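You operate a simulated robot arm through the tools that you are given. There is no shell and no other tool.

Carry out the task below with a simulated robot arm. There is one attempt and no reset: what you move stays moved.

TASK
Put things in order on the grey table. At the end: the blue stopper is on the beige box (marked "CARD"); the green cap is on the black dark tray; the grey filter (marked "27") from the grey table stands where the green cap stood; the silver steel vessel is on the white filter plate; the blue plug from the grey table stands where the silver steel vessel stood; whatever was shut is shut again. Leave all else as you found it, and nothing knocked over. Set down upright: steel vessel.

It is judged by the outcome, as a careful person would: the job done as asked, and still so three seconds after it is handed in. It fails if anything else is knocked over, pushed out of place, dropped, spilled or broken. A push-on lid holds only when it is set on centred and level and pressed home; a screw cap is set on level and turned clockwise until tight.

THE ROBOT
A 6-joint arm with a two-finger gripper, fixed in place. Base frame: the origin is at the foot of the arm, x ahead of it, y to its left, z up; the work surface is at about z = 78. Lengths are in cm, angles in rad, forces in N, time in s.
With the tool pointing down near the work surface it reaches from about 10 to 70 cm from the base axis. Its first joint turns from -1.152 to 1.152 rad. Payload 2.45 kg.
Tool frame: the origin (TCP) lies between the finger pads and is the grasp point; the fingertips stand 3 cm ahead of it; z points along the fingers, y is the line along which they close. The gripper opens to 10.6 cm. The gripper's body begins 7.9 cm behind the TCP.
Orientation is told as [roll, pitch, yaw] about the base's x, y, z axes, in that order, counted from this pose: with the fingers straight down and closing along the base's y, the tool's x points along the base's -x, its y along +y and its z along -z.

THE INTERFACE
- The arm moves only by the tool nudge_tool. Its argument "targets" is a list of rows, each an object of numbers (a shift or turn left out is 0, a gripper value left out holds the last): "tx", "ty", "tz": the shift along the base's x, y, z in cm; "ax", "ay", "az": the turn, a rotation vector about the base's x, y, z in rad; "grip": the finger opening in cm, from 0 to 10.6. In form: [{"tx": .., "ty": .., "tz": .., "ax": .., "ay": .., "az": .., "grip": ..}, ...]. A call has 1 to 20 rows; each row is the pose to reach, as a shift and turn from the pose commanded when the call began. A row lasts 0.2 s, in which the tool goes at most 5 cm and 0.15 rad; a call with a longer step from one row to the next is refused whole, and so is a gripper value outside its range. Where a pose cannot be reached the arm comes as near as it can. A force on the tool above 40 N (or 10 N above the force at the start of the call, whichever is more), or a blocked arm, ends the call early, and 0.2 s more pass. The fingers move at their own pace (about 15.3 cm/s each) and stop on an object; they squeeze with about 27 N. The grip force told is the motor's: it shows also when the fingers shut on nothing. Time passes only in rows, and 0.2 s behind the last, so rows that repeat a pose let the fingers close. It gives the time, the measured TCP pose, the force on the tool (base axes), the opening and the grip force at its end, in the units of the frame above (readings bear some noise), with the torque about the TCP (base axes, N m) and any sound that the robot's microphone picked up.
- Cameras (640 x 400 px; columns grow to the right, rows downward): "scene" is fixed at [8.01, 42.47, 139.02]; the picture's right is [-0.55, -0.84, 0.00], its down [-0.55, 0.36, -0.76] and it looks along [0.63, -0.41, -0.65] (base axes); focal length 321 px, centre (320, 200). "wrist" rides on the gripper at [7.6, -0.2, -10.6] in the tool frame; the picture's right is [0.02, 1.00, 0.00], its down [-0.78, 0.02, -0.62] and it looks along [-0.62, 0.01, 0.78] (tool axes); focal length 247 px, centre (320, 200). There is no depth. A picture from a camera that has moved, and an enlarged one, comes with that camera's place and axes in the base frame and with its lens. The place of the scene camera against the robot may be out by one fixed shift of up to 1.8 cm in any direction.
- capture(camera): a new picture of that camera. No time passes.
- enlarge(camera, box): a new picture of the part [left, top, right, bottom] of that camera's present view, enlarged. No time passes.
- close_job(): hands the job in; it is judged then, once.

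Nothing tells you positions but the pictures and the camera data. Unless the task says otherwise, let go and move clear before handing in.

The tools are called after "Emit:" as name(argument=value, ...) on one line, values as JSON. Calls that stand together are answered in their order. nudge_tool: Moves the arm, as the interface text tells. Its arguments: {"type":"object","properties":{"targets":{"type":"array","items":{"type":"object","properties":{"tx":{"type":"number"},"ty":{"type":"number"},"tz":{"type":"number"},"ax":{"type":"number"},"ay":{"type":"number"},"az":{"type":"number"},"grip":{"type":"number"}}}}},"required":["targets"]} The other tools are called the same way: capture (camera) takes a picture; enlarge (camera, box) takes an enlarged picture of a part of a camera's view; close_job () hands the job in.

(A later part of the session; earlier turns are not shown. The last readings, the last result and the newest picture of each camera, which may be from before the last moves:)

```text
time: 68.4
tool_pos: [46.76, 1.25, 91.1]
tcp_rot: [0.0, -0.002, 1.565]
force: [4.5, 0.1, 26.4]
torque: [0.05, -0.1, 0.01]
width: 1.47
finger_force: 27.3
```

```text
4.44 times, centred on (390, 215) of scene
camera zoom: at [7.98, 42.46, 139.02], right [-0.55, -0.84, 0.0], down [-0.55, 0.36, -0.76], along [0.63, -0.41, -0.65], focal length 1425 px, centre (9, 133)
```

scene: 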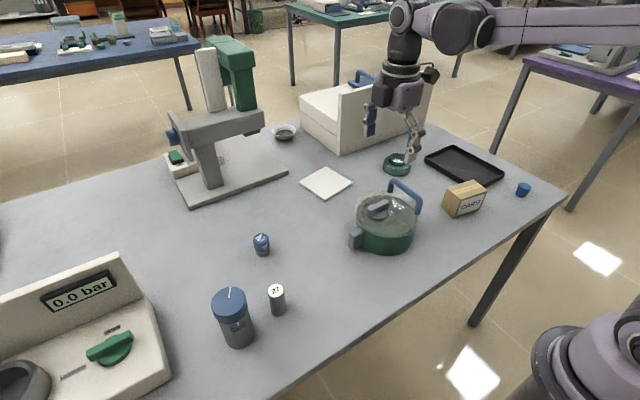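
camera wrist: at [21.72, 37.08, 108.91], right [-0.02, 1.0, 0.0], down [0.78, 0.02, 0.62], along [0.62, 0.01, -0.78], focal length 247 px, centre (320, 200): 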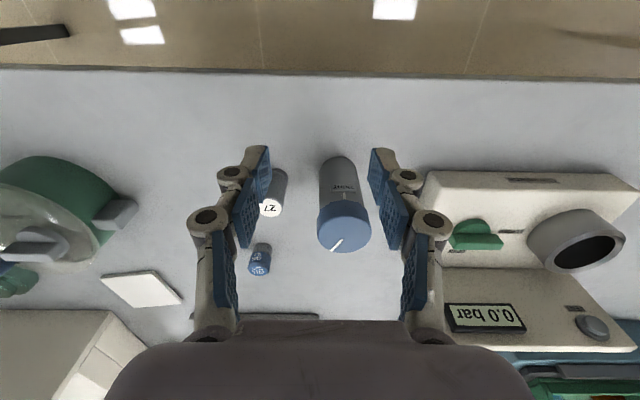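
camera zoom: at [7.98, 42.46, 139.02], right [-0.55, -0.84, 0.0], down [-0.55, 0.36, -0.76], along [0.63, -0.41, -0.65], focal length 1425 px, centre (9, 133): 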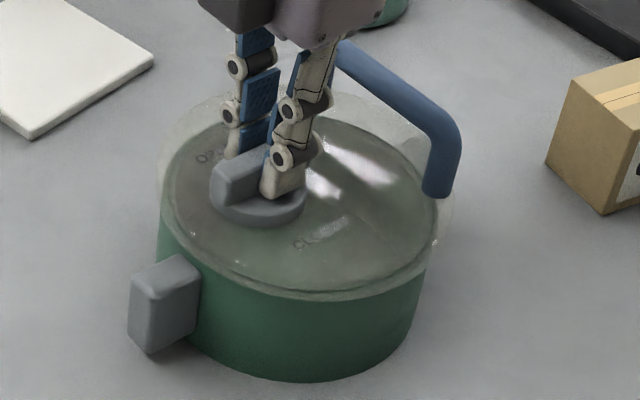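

The pot now rests firmly, pressed with about 26 N, which also holds it against turning. I use that to try the counterclockwise way once more, by a small angle.

Emit:
nudge_tool(targets=[{"az": 0.05}, {"az": 0.1}, {"az": 0.1}])

Emit:
enlarge(camera="scene", box=[340, 170, 440, 260])

Emit:
enlarge(camera="wrist", box=[180, 0, 480, 200])

```text
time: 69.2
tool_pos: [46.51, 1.3, 90.98]
tcp_rot: [0.001, 0.0, 1.667]
force: [-3.0, -0.6, 4.8]
torque: [0.0, 0.05, -0.3]
width: 1.45
finger_force: 26.6
```

```text
4.44 times, centred on (390, 215) of scene
camera zoom: at [8.0, 42.46, 139.02], right [-0.55, -0.84, 0.0], down [-0.55, 0.36, -0.76], along [0.63, -0.41, -0.65], focal length 1425 px, centre (9, 133)
```

zoom: 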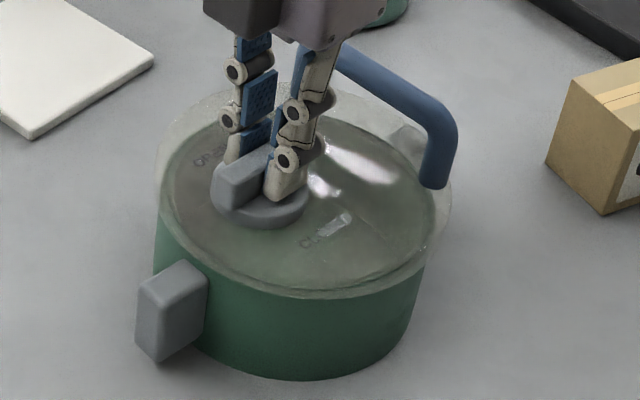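

```text
2.00 times, centred on (330, 100) of wrist
camera zoom: at [47.58, -6.09, 101.68], right [-0.99, -0.12, 0.0], down [-0.09, 0.78, 0.62], along [-0.07, 0.62, -0.78], focal length 494 px, centre (300, 400)
```

zoom: 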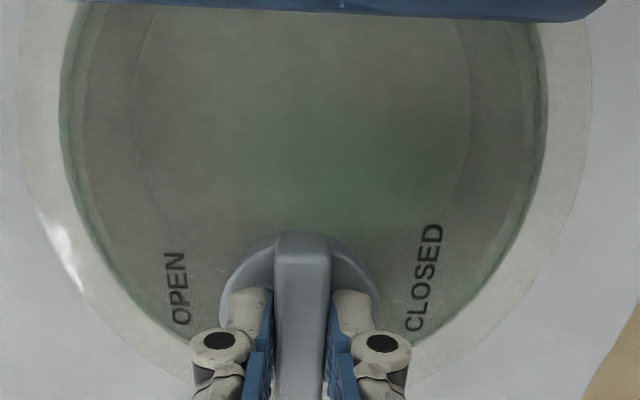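

It is a hard stop that way. I turn clockwise to the other stop (which also brings the pot's heading back), checking the force stays downward, and then test a lift by the knob.

Emit:
nudge_tool(targets=[{"az": -0.12}, {"az": -0.24}, {"az": -0.36}, {"az": -0.48}, {"az": -0.6}, {"az": -0.72}, {"az": -0.84}, {"az": -0.84}])

Emit:
nudge_tool(targets=[{"az": -0.12}, {"az": -0.24}, {"az": -0.36}, {"az": -0.48}, {"az": -0.6}, {"az": -0.7}, {"az": -0.78}, {"az": -0.825}, {"az": -0.825}])

Emit:
enlarge(camera="scene", box=[340, 170, 440, 260])

```text
time: 71.0
tool_pos: [46.72, 1.39, 91.06]
tcp_rot: [0.0, 0.001, 0.824]
force: [-0.1, -0.5, -8.1]
torque: [0.14, -0.09, 0.01]
width: 1.51
finger_force: 27.0
```

```text
time: 73.0
tool_pos: [46.75, 1.34, 91.05]
tcp_rot: [-0.001, 0.0, 0.0]
force: [1.6, 0.0, -7.3]
torque: [-0.06, -0.09, 0.16]
width: 1.45
finger_force: 27.1
```

```text
4.44 times, centred on (390, 215) of scene
camera zoom: at [8.03, 42.47, 139.02], right [-0.55, -0.84, 0.0], down [-0.55, 0.36, -0.76], along [0.63, -0.41, -0.65], focal length 1425 px, centre (9, 133)
```

zoom: 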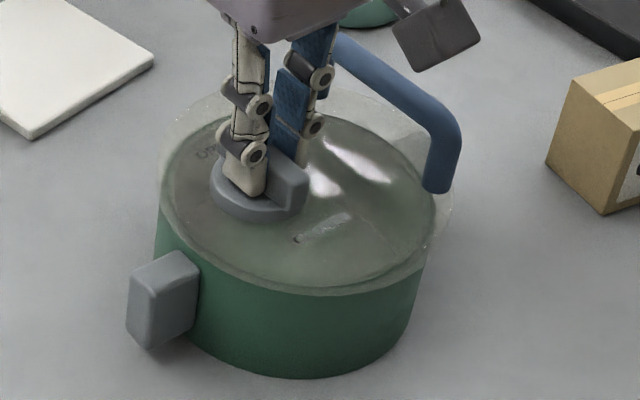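

Knob is at the other stop and the pot in place. Now I lift slightly by the knob.

Emit:
nudge_tool(targets=[{"tz": 0.1}, {"tz": 0.2}, {"tz": 0.3}, {"tz": 0.3}])

Emit:
enlarge(camera="scene", box=[340, 170, 440, 260])

Emit:
nudge_tool(targets=[{"tz": 0.15}, {"tz": 0.3}, {"tz": 0.3}])

Emit:
enlarge(camera="scene", box=[340, 170, 440, 260])

```text
time: 74.0
tool_pos: [46.7, 1.33, 91.33]
tcp_rot: [0.0, 0.0, 0.0]
force: [-0.1, 1.3, -11.0]
torque: [0.28, 0.01, 0.01]
width: 1.49
finger_force: 27.0
```

```text
4.44 times, centred on (390, 215) of scene
camera zoom: at [8.03, 42.47, 139.02], right [-0.55, -0.84, 0.0], down [-0.55, 0.36, -0.76], along [0.63, -0.41, -0.65], focal length 1425 px, centre (9, 133)
```

zoom: 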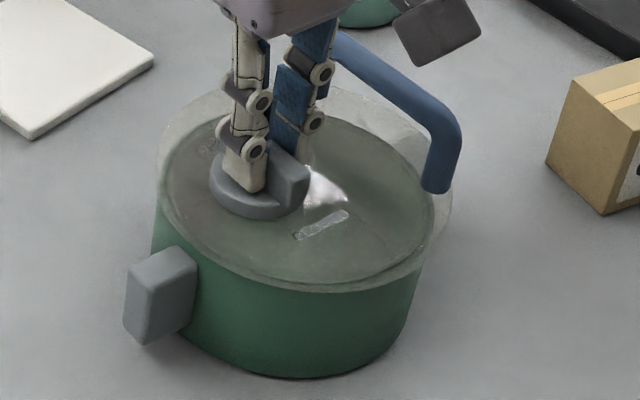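

```text
time: 74.8
tool_pos: [46.73, 1.48, 91.66]
tcp_rot: [0.002, 0.0, -0.001]
force: [-0.2, 0.4, -10.9]
torque: [0.31, 0.03, 0.01]
width: 1.49
finger_force: 26.9
```

```text
4.44 times, centred on (390, 215) of scene
camera zoom: at [8.03, 42.47, 139.02], right [-0.55, -0.84, 0.0], down [-0.55, 0.36, -0.76], along [0.63, -0.41, -0.65], focal length 1425 px, centre (9, 133)
```

zoom: 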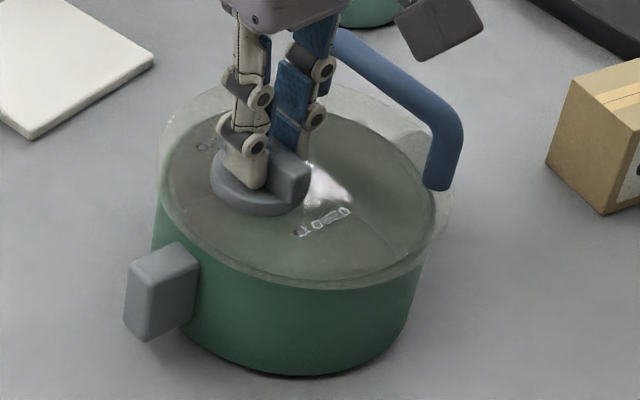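

The pot comes up whole here too (11 N), so the lid stays locked in both knob positions; the pot may not be meant to be opened. I set it down gently.

Emit:
nudge_tool(targets=[{"tz": -0.15}, {"tz": -0.3}, {"tz": -0.45}, {"tz": -0.45}])

Emit:
nudge_tool(targets=[{"tz": -0.1}, {"tz": -0.2}, {"tz": -0.2}])

Emit:
enlarge(camera="scene", box=[340, 170, 440, 260])

```text
time: 75.8
tool_pos: [46.63, 1.34, 91.18]
tcp_rot: [0.0, 0.001, -0.001]
force: [0.1, 1.1, -6.1]
torque: [-0.05, 0.02, -0.01]
width: 1.47
finger_force: 27.1
```

```text
time: 76.6
tool_pos: [46.6, 1.3, 91.01]
tcp_rot: [0.0, -0.001, 0.001]
force: [3.3, 0.7, 19.0]
torque: [0.03, 0.44, 0.01]
width: 1.48
finger_force: 26.7
```

```text
4.44 times, centred on (390, 215) of scene
camera zoom: at [8.0, 42.47, 139.02], right [-0.55, -0.84, 0.0], down [-0.55, 0.36, -0.76], along [0.63, -0.41, -0.65], focal length 1425 px, centre (9, 133)
```

zoom: 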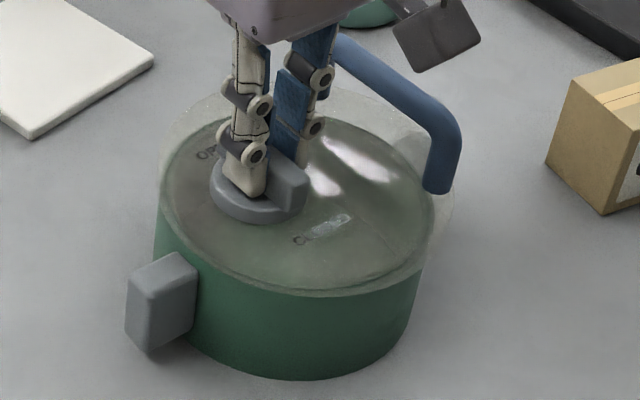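

The pot rests on the table again. I turn the knob back counterclockwise to its first position while pressing lightly so the pot stays put, then release.

Emit:
nudge_tool(targets=[{"az": 0.12}, {"az": 0.24}, {"az": 0.36}, {"az": 0.48}, {"az": 0.6}, {"az": 0.72}, {"az": 0.84}, {"az": 0.84}])

Emit:
nudge_tool(targets=[{"az": 0.12}, {"az": 0.24}, {"az": 0.36}, {"az": 0.48}, {"az": 0.6}, {"az": 0.7}, {"az": 0.7}])

Emit:
enlarge(camera="scene", box=[340, 170, 440, 260])

Emit:
enlarge(camera="wrist", box=[180, 0, 480, 200])

```text
time: 78.4
tool_pos: [46.76, 1.42, 90.99]
tcp_rot: [-0.001, -0.002, 0.842]
force: [12.2, -0.1, 24.2]
torque: [-0.18, -0.22, -0.04]
width: 1.44
finger_force: 26.8
```

```text
time: 80.0
tool_pos: [46.6, 1.46, 91.04]
tcp_rot: [-0.001, 0.0, 1.541]
force: [4.3, 0.3, 4.3]
torque: [0.32, -0.13, 0.03]
width: 1.43
finger_force: 26.7
```

```text
4.44 times, centred on (390, 215) of scene
camera zoom: at [8.02, 42.46, 139.02], right [-0.55, -0.84, 0.0], down [-0.55, 0.36, -0.76], along [0.63, -0.41, -0.65], focal length 1425 px, centre (9, 133)
```

zoom: 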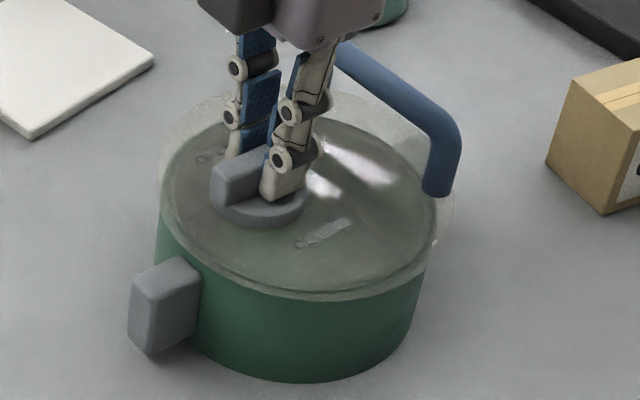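

```text
2.00 times, centred on (330, 100) of wrist
camera zoom: at [46.66, -6.15, 101.68], right [-1.0, 0.01, 0.0], down [0.01, 0.78, 0.62], along [0.0, 0.62, -0.78], focal length 494 px, centre (300, 400)
```

zoom: 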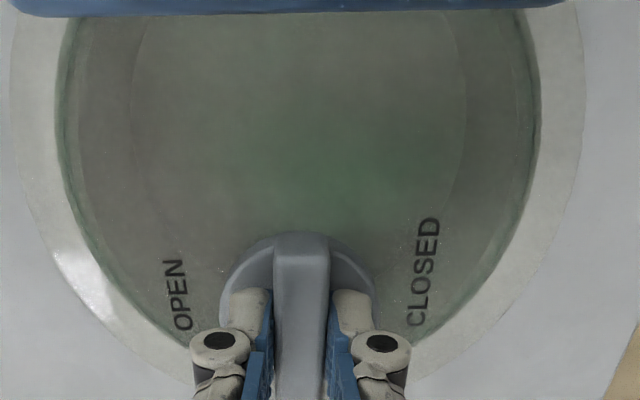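

The knob is back as it was and the pot stands near its first pose. I release it, rise, and go over to examine the bottle's cap, which I place at about [40.9,40.1], top z about 90.

Emit:
nudge_tool(targets=[{"grip": 3}, {"grip": 5}, {"tz": 4, "grip": 5}, {"tz": 8, "grip": 5}, {"tz": 12, "grip": 5}])

Emit:
enlarge(camera="scene", box=[340, 170, 440, 260])

Emit:
enlarge(camera="wrist", box=[230, 0, 410, 150])

```text
time: 81.2
tool_pos: [46.69, 1.37, 103.01]
tcp_rot: [-0.001, -0.001, 1.539]
force: [0.4, -0.5, 0.8]
torque: [0.0, 0.01, 0.01]
width: 5.01
finger_force: 0.0
```

```text
4.44 times, centred on (390, 215) of scene
camera zoom: at [8.01, 42.47, 139.02], right [-0.55, -0.84, 0.0], down [-0.55, 0.36, -0.76], along [0.63, -0.41, -0.65], focal length 1425 px, centre (9, 133)
```

zoom: 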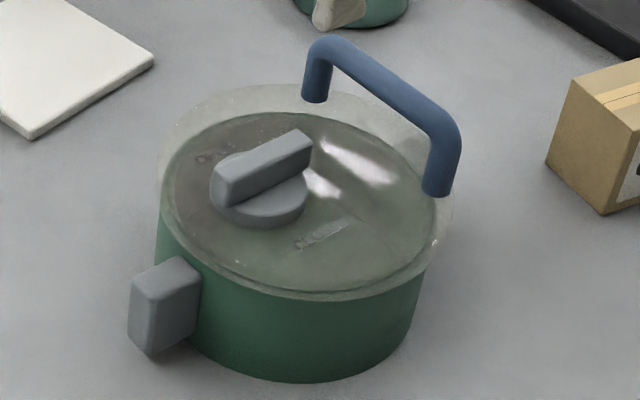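

```text
2.67 times, centred on (320, 75) of wrist
camera zoom: at [46.68, -6.11, 113.7], right [-1.0, 0.01, 0.0], down [0.01, 0.78, 0.62], along [0.01, 0.62, -0.78], focal length 659 px, centre (320, 533)
```

zoom: 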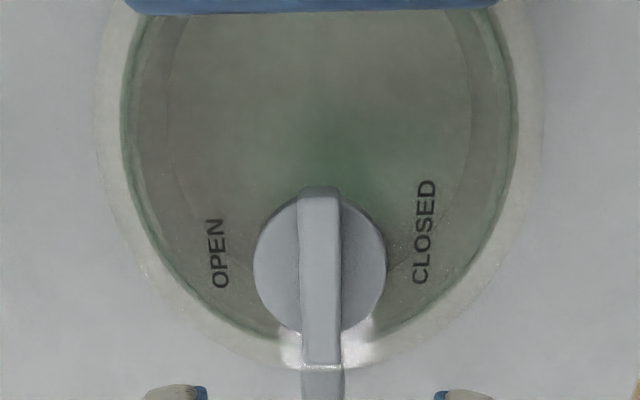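

The pot stands as it was, knob in its first position; nothing shows inside it. I now move over the bottle.

Emit:
nudge_tool(targets=[{"tx": -0.48, "ty": 3.22, "az": -0.128}, {"tx": -0.97, "ty": 6.45, "az": -0.257, "tz": 1}, {"tx": -1.45, "ty": 9.67, "az": -0.385, "tz": 2}, {"tx": -1.93, "ty": 12.9, "az": -0.513, "tz": 2}, {"tx": -2.42, "ty": 16.12, "az": -0.642, "tz": 2}, {"tx": -2.9, "ty": 19.35, "az": -0.77, "tz": 2}, {"tx": -3.38, "ty": 22.57, "az": -0.898, "tz": 2}, {"tx": -3.87, "ty": 25.8, "az": -1.027, "tz": 2}, {"tx": -4.35, "ty": 29.02, "az": -1.155, "tz": 2}, {"tx": -4.83, "ty": 32.25, "az": -1.283, "tz": 2}, {"tx": -5.32, "ty": 35.47, "az": -1.412, "tz": 2}, {"tx": -5.8, "ty": 38.7, "az": -1.54, "tz": 2, "grip": 9}, {"tx": -5.8, "ty": 38.7, "az": -1.54, "tz": 2, "grip": 9}])

Emit:
capture(camera="wrist")

Emit:
enlarge(camera="wrist", box=[220, 0, 420, 140])

```text
time: 84.0
tool_pos: [40.8, 40.17, 105.0]
tcp_rot: [-0.001, 0.0, -0.001]
force: [0.3, -0.5, -0.4]
torque: [-0.01, 0.0, 0.0]
width: 9.01
finger_force: 0.2
```

```text
taken
camera wrist: at [33.29, 40.06, 115.72], right [-0.02, 1.0, 0.0], down [0.78, 0.02, 0.62], along [0.62, 0.01, -0.78], focal length 247 px, centre (320, 200)
```

wrist: 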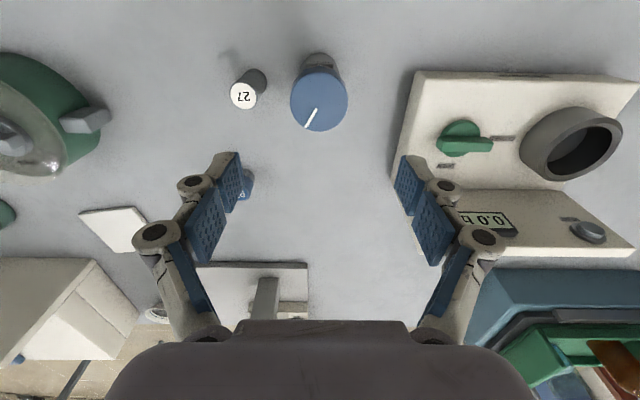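

```text
2.86 times, centred on (320, 70) of wrist
camera zoom: at [33.29, 40.06, 115.72], right [-0.02, 1.0, 0.0], down [0.78, 0.02, 0.62], along [0.62, 0.01, -0.78], focal length 706 px, centre (320, 571)
```

zoom: 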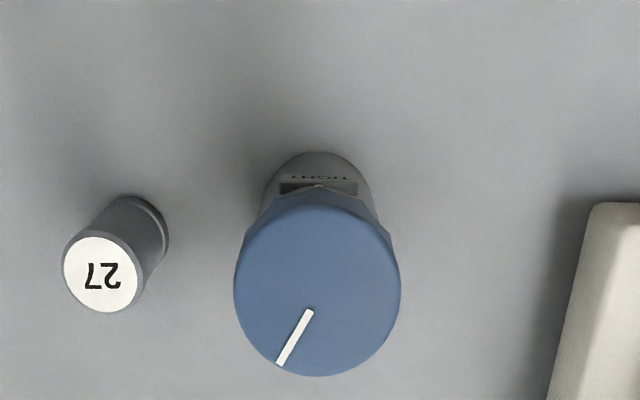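

The bottle cap is centred at about [41.0,40.0], 5.9 cm wide, its line about 150° away from the TIGHT mark. I lower around the cap and grip it.

Emit:
nudge_tool(targets=[{"tx": 0.15, "ty": -0.1, "tz": -4, "grip": 9}, {"tx": 0.15, "ty": -0.1, "tz": -8, "grip": 9}, {"tx": 0.15, "ty": -0.1, "tz": -12, "grip": 9}, {"tx": 0.15, "ty": -0.1, "tz": -14.5, "grip": 9}, {"tx": 0.15, "ty": -0.1, "tz": -16.3, "grip": 9}, {"tx": 0.15, "ty": -0.1, "tz": -16.3, "grip": 9}])

Emit:
enlarge(camera="scene", box=[180, 250, 300, 360])

Emit:
capture(camera="wrist")

```text
time: 85.4
tool_pos: [40.99, 39.98, 88.67]
tcp_rot: [0.001, 0.0, -0.001]
force: [0.7, -0.5, 0.5]
torque: [-0.01, 0.0, 0.03]
width: 8.97
finger_force: 0.0
```

```text
3.64 times, centred on (240, 305) of scene
camera zoom: at [8.01, 42.47, 139.02], right [-0.55, -0.84, 0.0], down [-0.55, 0.36, -0.76], along [0.63, -0.41, -0.65], focal length 1166 px, centre (611, -182)
```

zoom: 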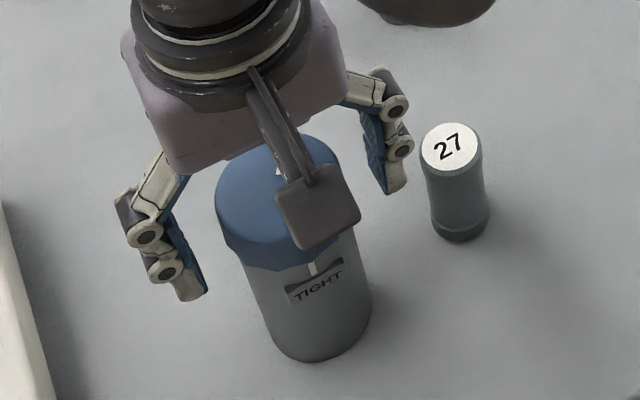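

```text
taken
camera wrist: at [33.48, 39.93, 99.36], right [-0.02, 1.0, 0.0], down [0.78, 0.02, 0.62], along [0.62, 0.01, -0.78], focal length 247 px, centre (320, 200)
```

wrist: 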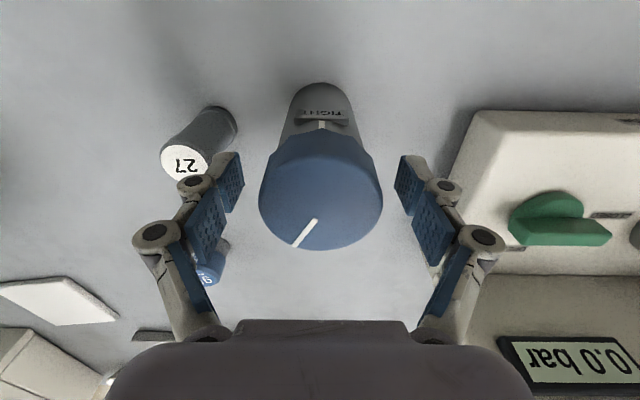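

The fingers are evenly around the cap. I close and turn a little counterclockwise, watching whether the body turns too.

Emit:
nudge_tool(targets=[{"grip": 7}, {"grip": 5.5}, {"grip": 5}, {"grip": 5}])

Emit:
nudge_tool(targets=[{"az": 0.1}, {"az": 0.2}, {"az": 0.3}, {"az": 0.3}])

Emit:
enlarge(camera="scene", box=[180, 250, 300, 360])

Emit:
capture(camera="wrist")

```text
time: 86.4
tool_pos: [41.03, 39.93, 88.68]
tcp_rot: [-0.001, 0.0, 0.0]
force: [0.7, 1.8, 1.3]
torque: [0.13, 0.01, 0.03]
width: 5.72
finger_force: 26.4
```

```text
time: 87.4
tool_pos: [41.2, 39.97, 88.77]
tcp_rot: [-0.001, 0.001, 0.301]
force: [1.0, -1.8, 2.0]
torque: [-0.1, -0.03, -0.06]
width: 5.7
finger_force: 27.1
```

```text
3.64 times, centred on (240, 305) of scene
camera zoom: at [8.01, 42.46, 139.02], right [-0.55, -0.84, 0.0], down [-0.55, 0.36, -0.76], along [0.63, -0.41, -0.65], focal length 1166 px, centre (611, -182)
```

zoom: 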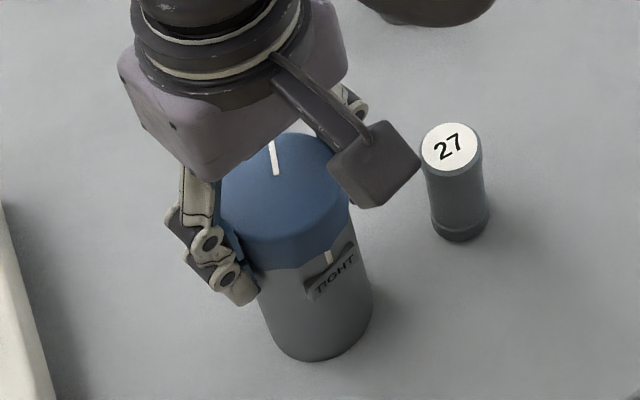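

```text
taken
camera wrist: at [33.86, 37.67, 99.4], right [-0.32, 0.95, 0.0], down [0.74, 0.25, 0.62], along [0.59, 0.2, -0.78], focal length 247 px, centre (320, 200)
```

wrist: 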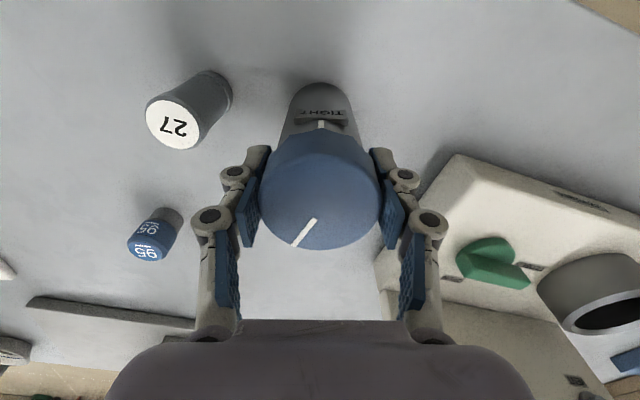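

The body turns along with the cap. I turn it back to where it was, then lift slightly to feel the bottle's weight.

Emit:
nudge_tool(targets=[{"az": -0.1}, {"az": -0.2}, {"az": -0.3}, {"az": -0.3}])

Emit:
nudge_tool(targets=[{"tz": 0.15}, {"tz": 0.3}, {"tz": 0.5}, {"tz": 0.5}])

Emit:
enlarge(camera="scene", box=[180, 250, 300, 360])

```text
time: 88.4
tool_pos: [40.85, 39.99, 88.61]
tcp_rot: [-0.001, -0.001, -0.002]
force: [0.6, -1.0, 2.6]
torque: [-0.09, 0.04, 0.06]
width: 5.7
finger_force: 27.0
```

```text
time: 89.4
tool_pos: [41.02, 40.05, 89.21]
tcp_rot: [0.0, -0.001, 0.0]
force: [0.1, -0.1, -6.3]
torque: [-0.03, 0.03, 0.0]
width: 5.74
finger_force: 27.0
```

```text
3.64 times, centred on (240, 305) of scene
camera zoom: at [8.02, 42.47, 139.02], right [-0.55, -0.84, 0.0], down [-0.55, 0.36, -0.76], along [0.63, -0.41, -0.65], focal length 1166 px, centre (611, -182)
```

zoom: 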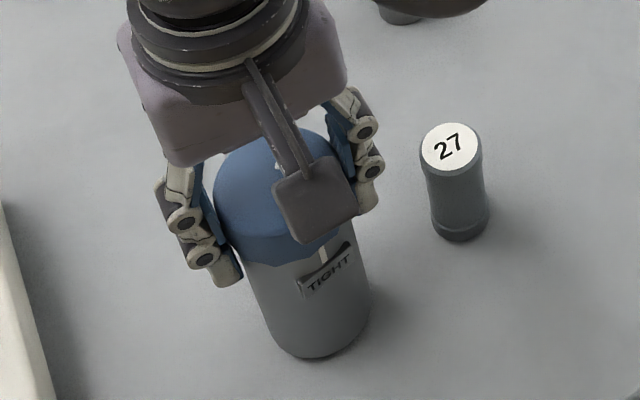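

The bottle lifts whole at 6.3 N. I set it down and check whether cap and body still line up as before.

Emit:
nudge_tool(targets=[{"tz": -0.25}, {"tz": -0.5}, {"tz": -0.55}, {"tz": -0.55}])

Emit:
capture(camera="wrist")

Emit:
enlarge(camera="scene", box=[180, 250, 300, 360])

```text
time: 90.4
tool_pos: [40.97, 39.94, 88.78]
tcp_rot: [-0.001, 0.001, 0.0]
force: [1.1, -0.1, 17.2]
torque: [0.01, 0.08, -0.04]
width: 5.71
finger_force: 27.1
```

```text
taken
camera wrist: at [33.44, 39.94, 99.39], right [-0.02, 1.0, 0.0], down [0.78, 0.02, 0.62], along [0.62, 0.01, -0.78], focal length 247 px, centre (320, 200)
```

wrist: 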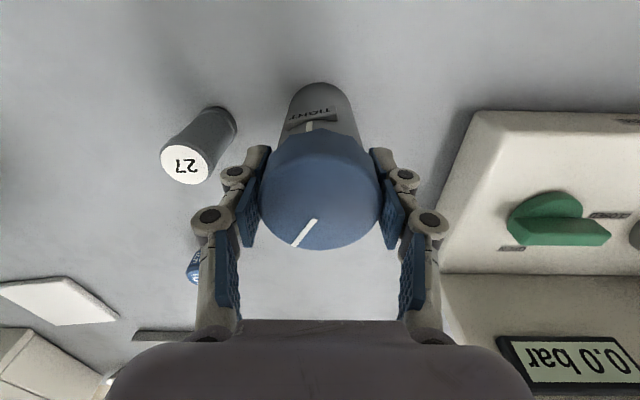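

```text
3.64 times, centred on (240, 305) of scene
camera zoom: at [7.99, 42.45, 139.03], right [-0.55, -0.84, 0.0], down [-0.55, 0.36, -0.76], along [0.63, -0.41, -0.65], focal length 1166 px, centre (611, -182)
```

zoom: 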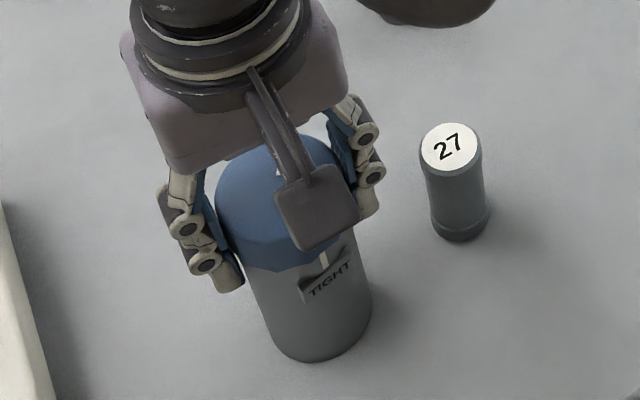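

The body lags by about 0.2 rad, so the cap does turn on the body. With about 17 N of press on it now, I turn counterclockwise again to see whether the cap alone turns.

Emit:
nudge_tool(targets=[{"az": 0.1}, {"az": 0.2}, {"az": 0.3}, {"az": 0.4}, {"az": 0.4}])

Emit:
capture(camera="wrist")

Emit:
enlarge(camera="scene", box=[180, 250, 300, 360])

```text
time: 91.6
tool_pos: [41.03, 39.89, 88.51]
tcp_rot: [-0.001, -0.001, 0.402]
force: [0.8, -1.0, 5.0]
torque: [0.02, -0.03, -0.09]
width: 5.73
finger_force: 27.4
```

```text
taken
camera wrist: at [34.14, 36.94, 99.29], right [-0.41, 0.91, 0.0], down [0.71, 0.32, 0.62], along [0.57, 0.26, -0.78], focal length 247 px, centre (320, 200)
```

wrist: 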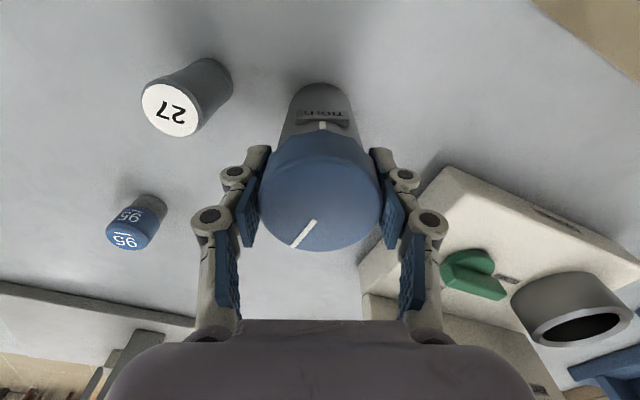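

```text
3.64 times, centred on (240, 305) of scene
camera zoom: at [8.01, 42.46, 139.02], right [-0.55, -0.84, 0.0], down [-0.55, 0.36, -0.76], along [0.63, -0.41, -0.65], focal length 1166 px, centre (611, -182)
```

zoom: 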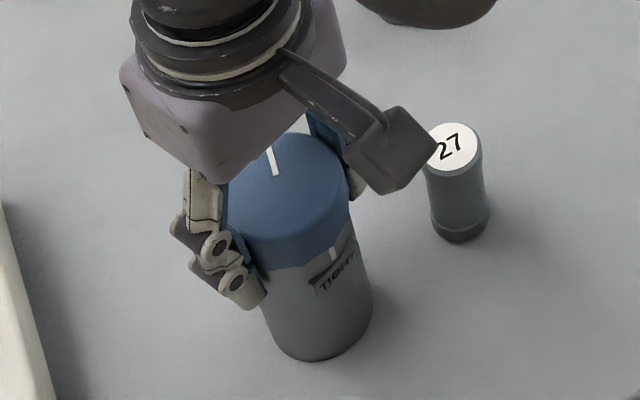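

The cap turned back to its first relative angle and then took the body along, so that is its end stop. I lift slightly right here to see whether the cap comes off.

Emit:
nudge_tool(targets=[{"tz": 0.2}, {"tz": 0.4}, {"tz": 0.6}, {"tz": 0.8}, {"tz": 0.8}])

Emit:
enlarge(camera="scene", box=[180, 250, 300, 360])

```text
time: 92.8
tool_pos: [40.97, 39.98, 89.43]
tcp_rot: [0.002, 0.0, 0.4]
force: [0.3, 0.4, -6.5]
torque: [-0.05, -0.02, 0.03]
width: 5.73
finger_force: 27.1
```

```text
3.64 times, centred on (240, 305) of scene
camera zoom: at [8.02, 42.47, 139.02], right [-0.55, -0.84, 0.0], down [-0.55, 0.36, -0.76], along [0.63, -0.41, -0.65], focal length 1166 px, centre (611, -182)
```

zoom: 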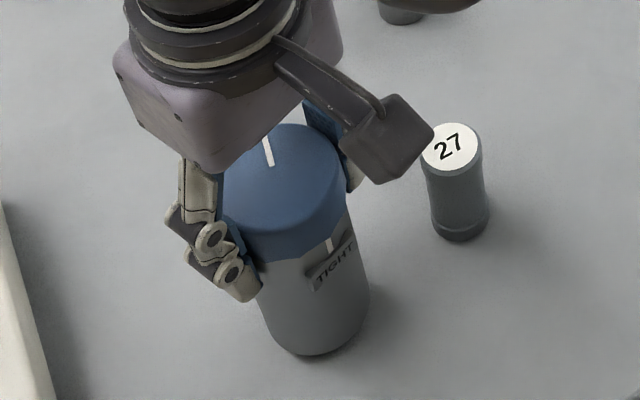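

The whole bottle comes up, so the cap does not come off; it seems to be one closed vessel. I turn it back in the air to its first heading and set it down.

Emit:
nudge_tool(targets=[{"az": -0.1}, {"az": -0.2}, {"az": -0.3}, {"az": -0.4}, {"az": -0.4}, {"az": -0.4, "tz": -0.3}, {"az": -0.4, "tz": -0.6}, {"az": -0.4, "tz": -0.8}, {"az": -0.4, "tz": -0.8}])

Emit:
capture(camera="wrist")

Emit:
enlarge(camera="scene", box=[180, 250, 300, 360])

```text
time: 94.8
tool_pos: [41.01, 39.9, 88.72]
tcp_rot: [0.001, -0.001, 0.001]
force: [-0.1, 0.6, -4.9]
torque: [0.0, 0.03, 0.0]
width: 5.74
finger_force: 27.0
```

```text
taken
camera wrist: at [33.45, 39.95, 99.32], right [-0.02, 1.0, 0.0], down [0.78, 0.02, 0.62], along [0.62, 0.01, -0.78], focal length 247 px, centre (320, 200)
```

wrist: 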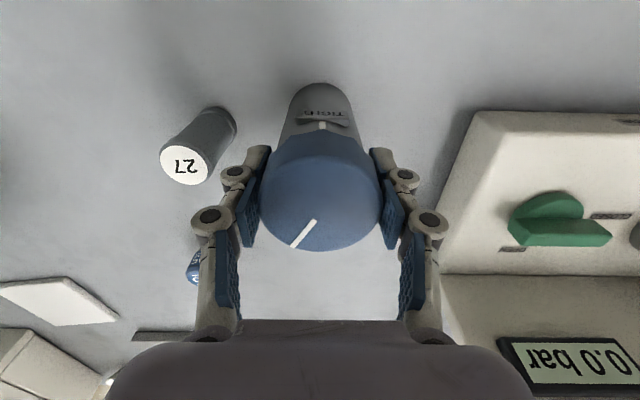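

```text
3.64 times, centred on (240, 305) of scene
camera zoom: at [8.02, 42.47, 139.02], right [-0.55, -0.84, 0.0], down [-0.55, 0.36, -0.76], along [0.63, -0.41, -0.65], focal length 1166 px, centre (611, -182)
```

zoom: 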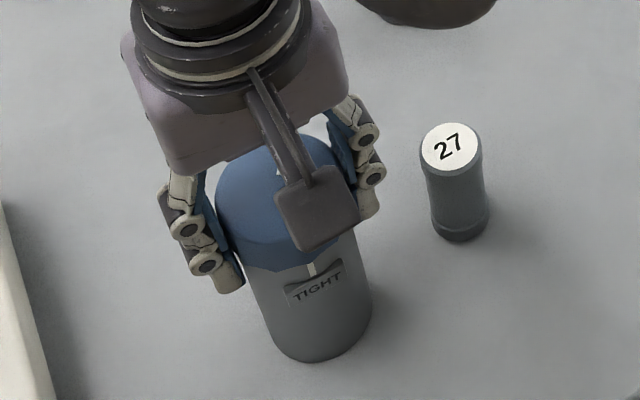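

The bottle is back at its first heading. I lower it fully, release, and then survey the far side of the table to be sure I am not missing a steel vessel.

Emit:
nudge_tool(targets=[{"tz": -0.1}, {"tz": -0.1}])

Emit:
nudge_tool(targets=[{"grip": 7}, {"grip": 9}, {"tz": 4, "grip": 9}, {"tz": 8, "grip": 9}, {"tz": 12, "grip": 9}, {"tz": 16.5, "grip": 9}])

Emit:
enlarge(camera="scene", box=[180, 250, 300, 360])

Emit:
nudge_tool(targets=[{"tx": 2, "ty": -4}, {"tx": 4, "ty": -8}, {"tx": 6, "ty": -12}, {"tx": 8, "ty": -16}, {"tx": 10, "ty": -20}, {"tx": 12, "ty": -24}, {"tx": 14, "ty": -28}, {"tx": 16, "ty": -32}, {"tx": 18, "ty": -36}, {"tx": 18, "ty": -40}, {"tx": 18, "ty": -44}, {"tx": 18, "ty": -44}])

Emit:
capture(camera="wrist")

```text
time: 95.4
tool_pos: [40.97, 39.94, 88.58]
tcp_rot: [0.0, 0.001, 0.002]
force: [1.6, 0.9, 9.7]
torque: [-0.06, 0.0, 0.04]
width: 5.7
finger_force: 26.5
```

```text
time: 96.8
tool_pos: [41.04, 39.96, 105.03]
tcp_rot: [0.0, 0.002, 0.0]
force: [-0.1, -0.1, 0.0]
torque: [0.02, 0.0, 0.0]
width: 9.0
finger_force: 0.1
```

```text
3.64 times, centred on (240, 305) of scene
camera zoom: at [8.01, 42.46, 139.02], right [-0.55, -0.84, 0.0], down [-0.55, 0.36, -0.76], along [0.63, -0.41, -0.65], focal length 1166 px, centre (611, -182)
```

zoom: 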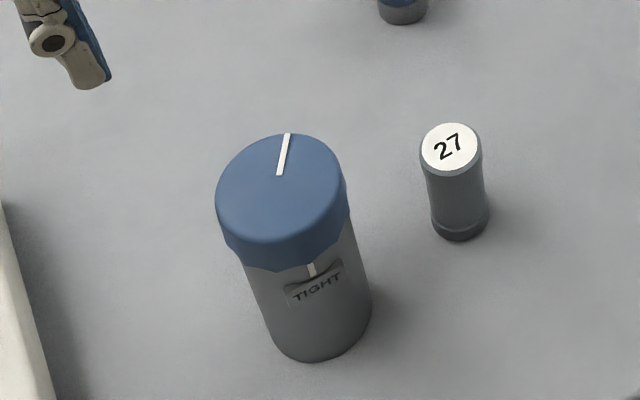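

```text
time: 99.4
tool_pos: [58.92, -4.15, 105.05]
tcp_rot: [0.0, -0.001, -0.001]
force: [0.1, 0.8, 0.0]
torque: [-0.02, 0.03, -0.01]
width: 9.01
finger_force: 0.0
```

```text
taken
camera wrist: at [51.31, -4.16, 115.76], right [-0.02, 1.0, 0.0], down [0.78, 0.02, 0.62], along [0.62, 0.01, -0.78], focal length 247 px, centre (320, 200)
```

wrist: 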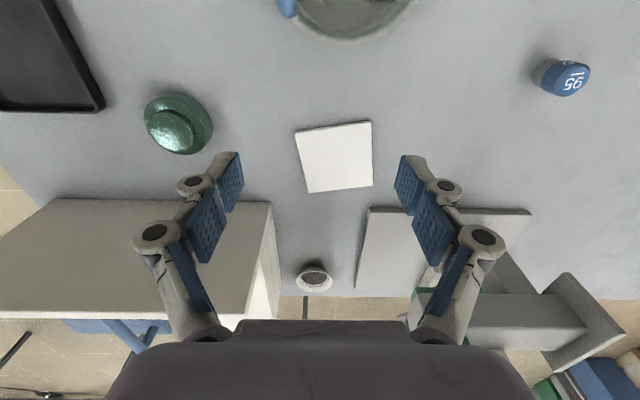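

I zoom on the green part, the 95 part, the bowl, and the cabinet from here.

Emit:
enlarge(camera="wrist", box=[130, 80, 230, 170])

Emit:
enlarge(camera="wrist", box=[510, 40, 620, 120])

Emit:
enlarge(camera="wrist", box=[270, 240, 360, 310])

Emit:
enlarge(camera="wrist", box=[0, 190, 290, 370])

```text
4.44 times, centred on (180, 125) of wrist
camera zoom: at [51.31, -4.16, 115.76], right [-0.02, 1.0, 0.0], down [0.78, 0.02, 0.62], along [0.62, 0.01, -0.78], focal length 1098 px, centre (942, 533)
```

zoom: 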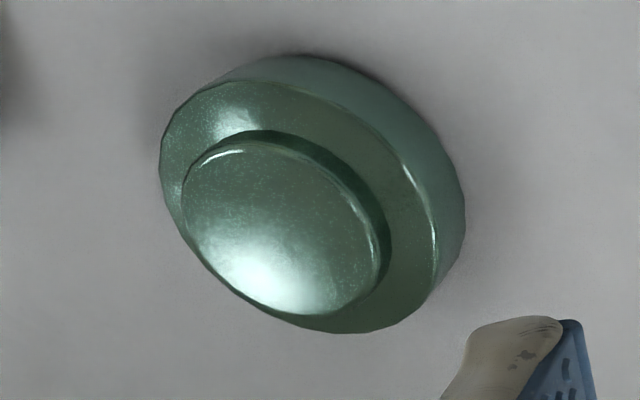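

```text
5.00 times, centred on (565, 80) of wrist
camera zoom: at [51.31, -4.16, 115.76], right [-0.02, 1.0, 0.0], down [0.78, 0.02, 0.62], along [0.62, 0.01, -0.78], focal length 1235 px, centre (-905, 800)
```

zoom: 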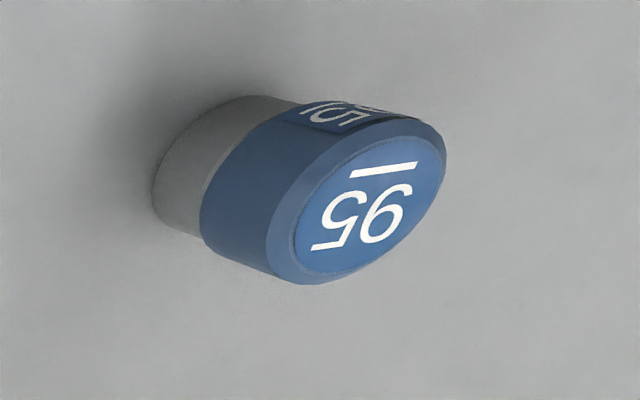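

```text
5.71 times, centred on (315, 275) of wrist
camera zoom: at [51.31, -4.16, 115.76], right [-0.02, 1.0, 0.0], down [0.78, 0.02, 0.62], along [0.62, 0.01, -0.78], focal length 1411 px, centre (349, -229)
```

zoom: 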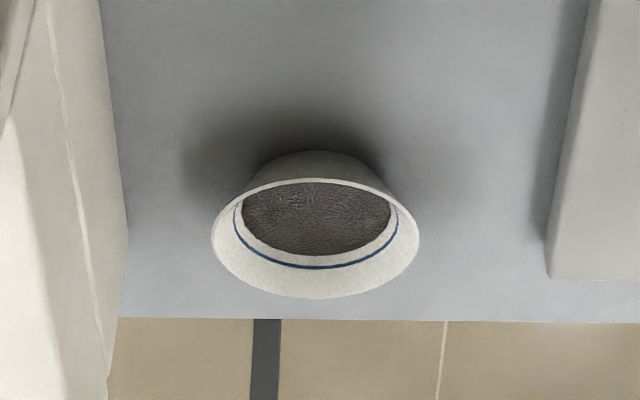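

```text
2.21 times, centred on (145, 280) of wrist
camera zoom: at [51.31, -4.16, 115.76], right [-0.02, 1.0, 0.0], down [0.78, 0.02, 0.62], along [0.62, 0.01, -0.78], focal length 545 px, centre (706, 23)
```

zoom: 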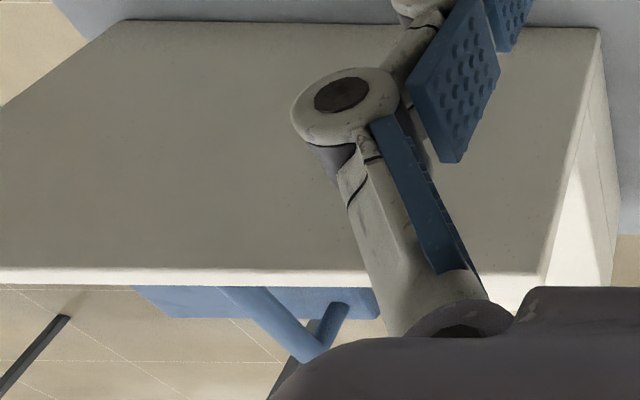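

The bowl is ceramic and out of reach, so no open steel vessel stands elsewhere. I take one careful straight-down look through the pot's lid, tilting the tool so the camera looks vertically.

Emit:
nudge_tool(targets=[{"tx": -2, "ty": 0.4, "ay": 0.12, "grip": 10.6}, {"tx": -4, "ty": 0.8, "ay": 0.24, "grip": 10.6}, {"tx": -6, "ty": 1.2, "ay": 0.36, "grip": 10.6}, {"tx": -8, "ty": 1.6, "ay": 0.48, "grip": 10.6}, {"tx": -10, "ty": 2, "ay": 0.6, "grip": 10.6}, {"tx": -13.2, "ty": 2.4, "ay": 0.67, "grip": 10.6}, {"tx": -13.2, "ty": 2.4, "tz": -3, "ay": 0.67, "grip": 10.6}, {"tx": -13.2, "ty": 2.4, "tz": -5, "ay": 0.67, "grip": 10.6}, {"tx": -13.2, "ty": 2.4, "tz": -5, "ay": 0.67, "grip": 10.6}])

Emit:
capture(camera="wrist")

Emit:
enlarge(camera="wrist", box=[210, 110, 430, 290])

```text
time: 101.4
tool_pos: [45.79, -1.88, 99.99]
tcp_rot: [-0.008, 0.44, 0.001]
force: [-0.9, -0.3, 0.8]
torque: [0.0, -0.01, 0.01]
width: 10.6
finger_force: 0.0
out of reach, approached as far as the arm can: row 5, 6, 7, 8, 9
```

```text
taken
camera wrist: at [43.58, -1.96, 112.91], right [-0.02, 1.0, 0.0], down [0.97, 0.02, 0.23], along [0.23, 0.01, -0.97], focal length 247 px, centre (320, 200)
```

wrist: 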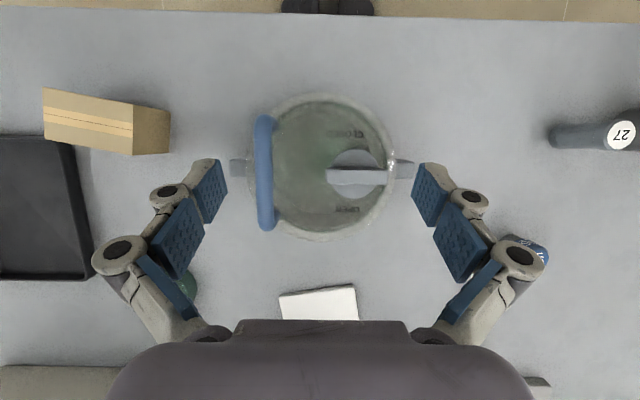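

```text
2.22 times, centred on (320, 200) of wrist
camera zoom: at [43.58, -1.96, 112.91], right [-0.02, 1.0, 0.0], down [0.97, 0.02, 0.23], along [0.23, 0.01, -0.97], focal length 549 px, centre (320, 200)
```

zoom: 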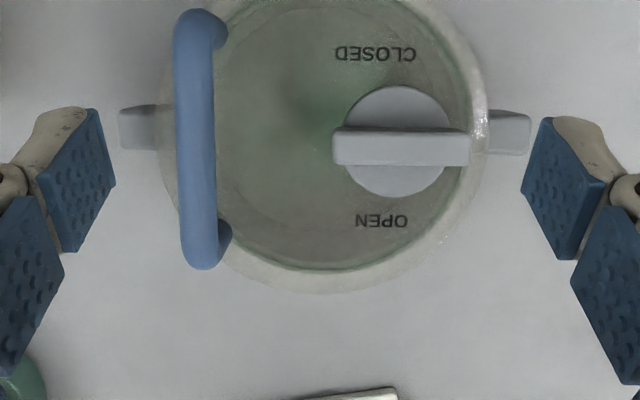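

The view is nearly vertical. I enlarge the lid as much as I can.

Emit:
enlarge(camera="wrist", box=[255, 90, 400, 240])

Emit:
enlarge(camera="wrist", box=[270, 95, 350, 150])

Emit:
enlarge(camera="wrist", box=[270, 170, 350, 240])

```text
2.67 times, centred on (328, 165) of wrist
camera zoom: at [43.58, -1.96, 112.91], right [-0.02, 1.0, 0.0], down [0.97, 0.02, 0.23], along [0.23, 0.01, -0.97], focal length 659 px, centre (300, 293)
```

zoom: 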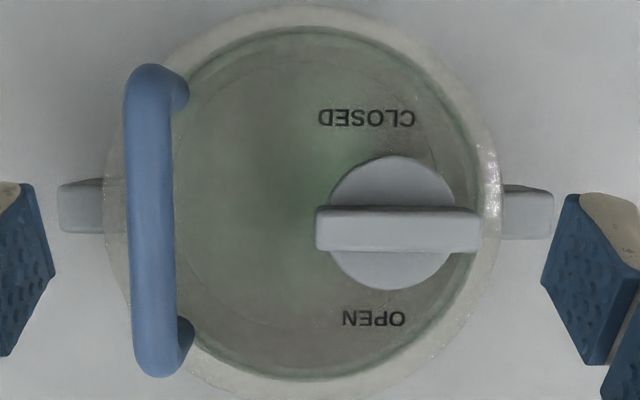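

```text
7.27 times, centred on (310, 122) of wrist
camera zoom: at [43.58, -1.96, 112.91], right [-0.02, 1.0, 0.0], down [0.97, 0.02, 0.23], along [0.23, 0.01, -0.97], focal length 1796 px, centre (393, 764)
```

zoom: 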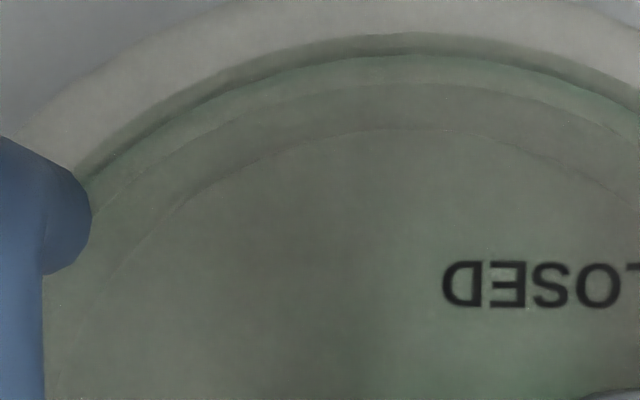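

```text
5.71 times, centred on (310, 205) of wrist
camera zoom: at [43.58, -1.96, 112.91], right [-0.02, 1.0, 0.0], down [0.97, 0.02, 0.23], along [0.23, 0.01, -0.97], focal length 1411 px, centre (377, 171)
```

zoom: 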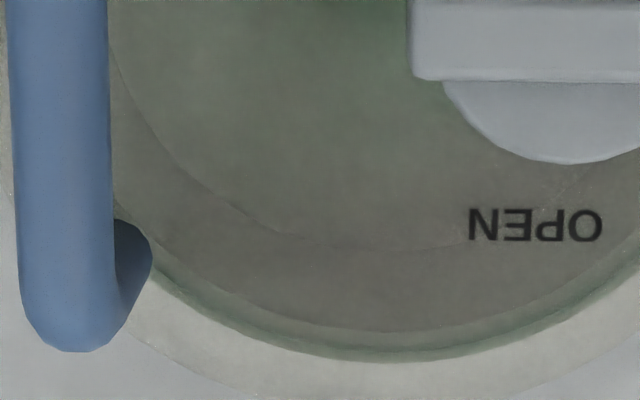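

The pot is empty: its floor edge is clearly visible and nothing stands on it. To learn how similar parts look elsewhere, I zoom in on the other tables.

Emit:
enlarge(camera="scene", box=[40, 10, 200, 70])

Emit:
enlarge(camera="scene", box=[0, 20, 110, 75])

Emit:
enlarge(camera="scene", box=[280, 0, 420, 40])

Emit:
enlarge(camera="scene", box=[520, 20, 640, 100])

```text
4.00 times, centred on (120, 40) of scene
camera zoom: at [8.01, 42.47, 139.02], right [-0.55, -0.84, 0.0], down [-0.55, 0.36, -0.76], along [0.63, -0.41, -0.65], focal length 1283 px, centre (1120, 840)
```

zoom: 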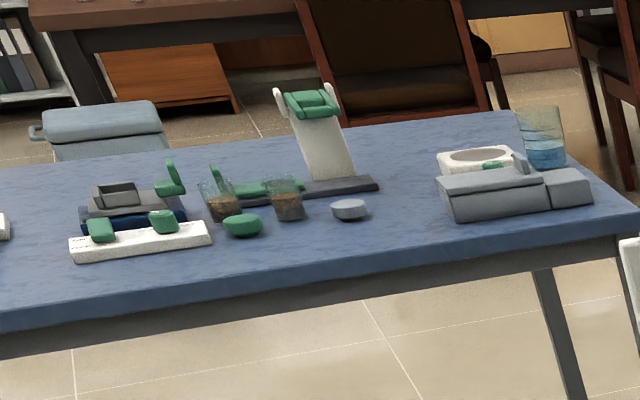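

```text
5.82 times, centred on (55, 48) of scene
camera zoom: at [8.01, 42.47, 139.02], right [-0.55, -0.84, 0.0], down [-0.55, 0.36, -0.76], along [0.63, -0.41, -0.65], focal length 1866 px, centre (1862, 1087)
```

zoom: 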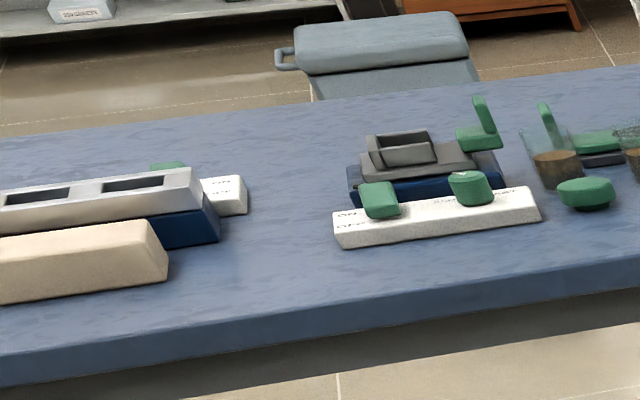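

```text
4.57 times, centred on (350, 20) of scene
camera zoom: at [8.01, 42.47, 139.02], right [-0.55, -0.84, 0.0], down [-0.55, 0.36, -0.76], along [0.63, -0.41, -0.65], focal length 1466 px, centre (183, 1023)
```

zoom: 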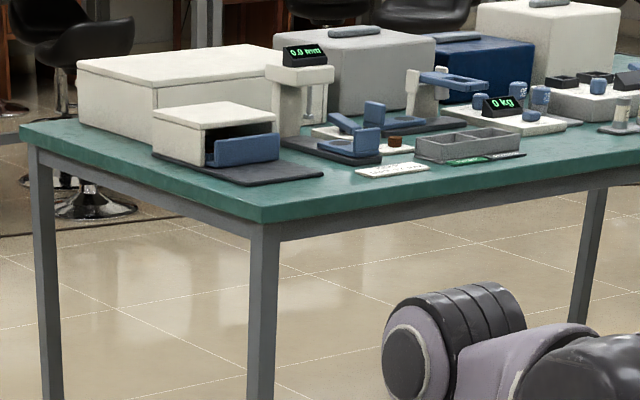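

```text
5.00 times, centred on (580, 60) of scene
camera zoom: at [8.01, 42.47, 139.02], right [-0.55, -0.84, 0.0], down [-0.55, 0.36, -0.76], along [0.63, -0.41, -0.65], focal length 1604 px, centre (-980, 900)
```

zoom: 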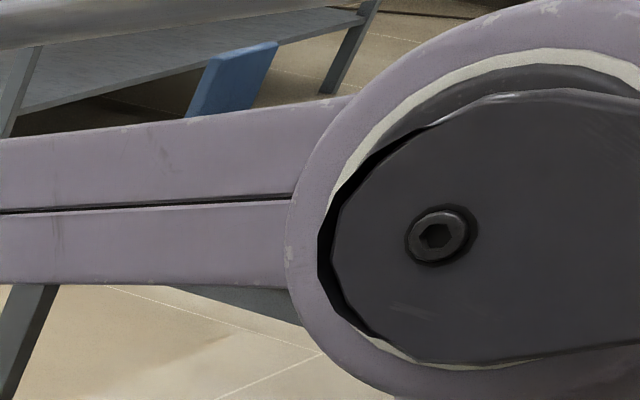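

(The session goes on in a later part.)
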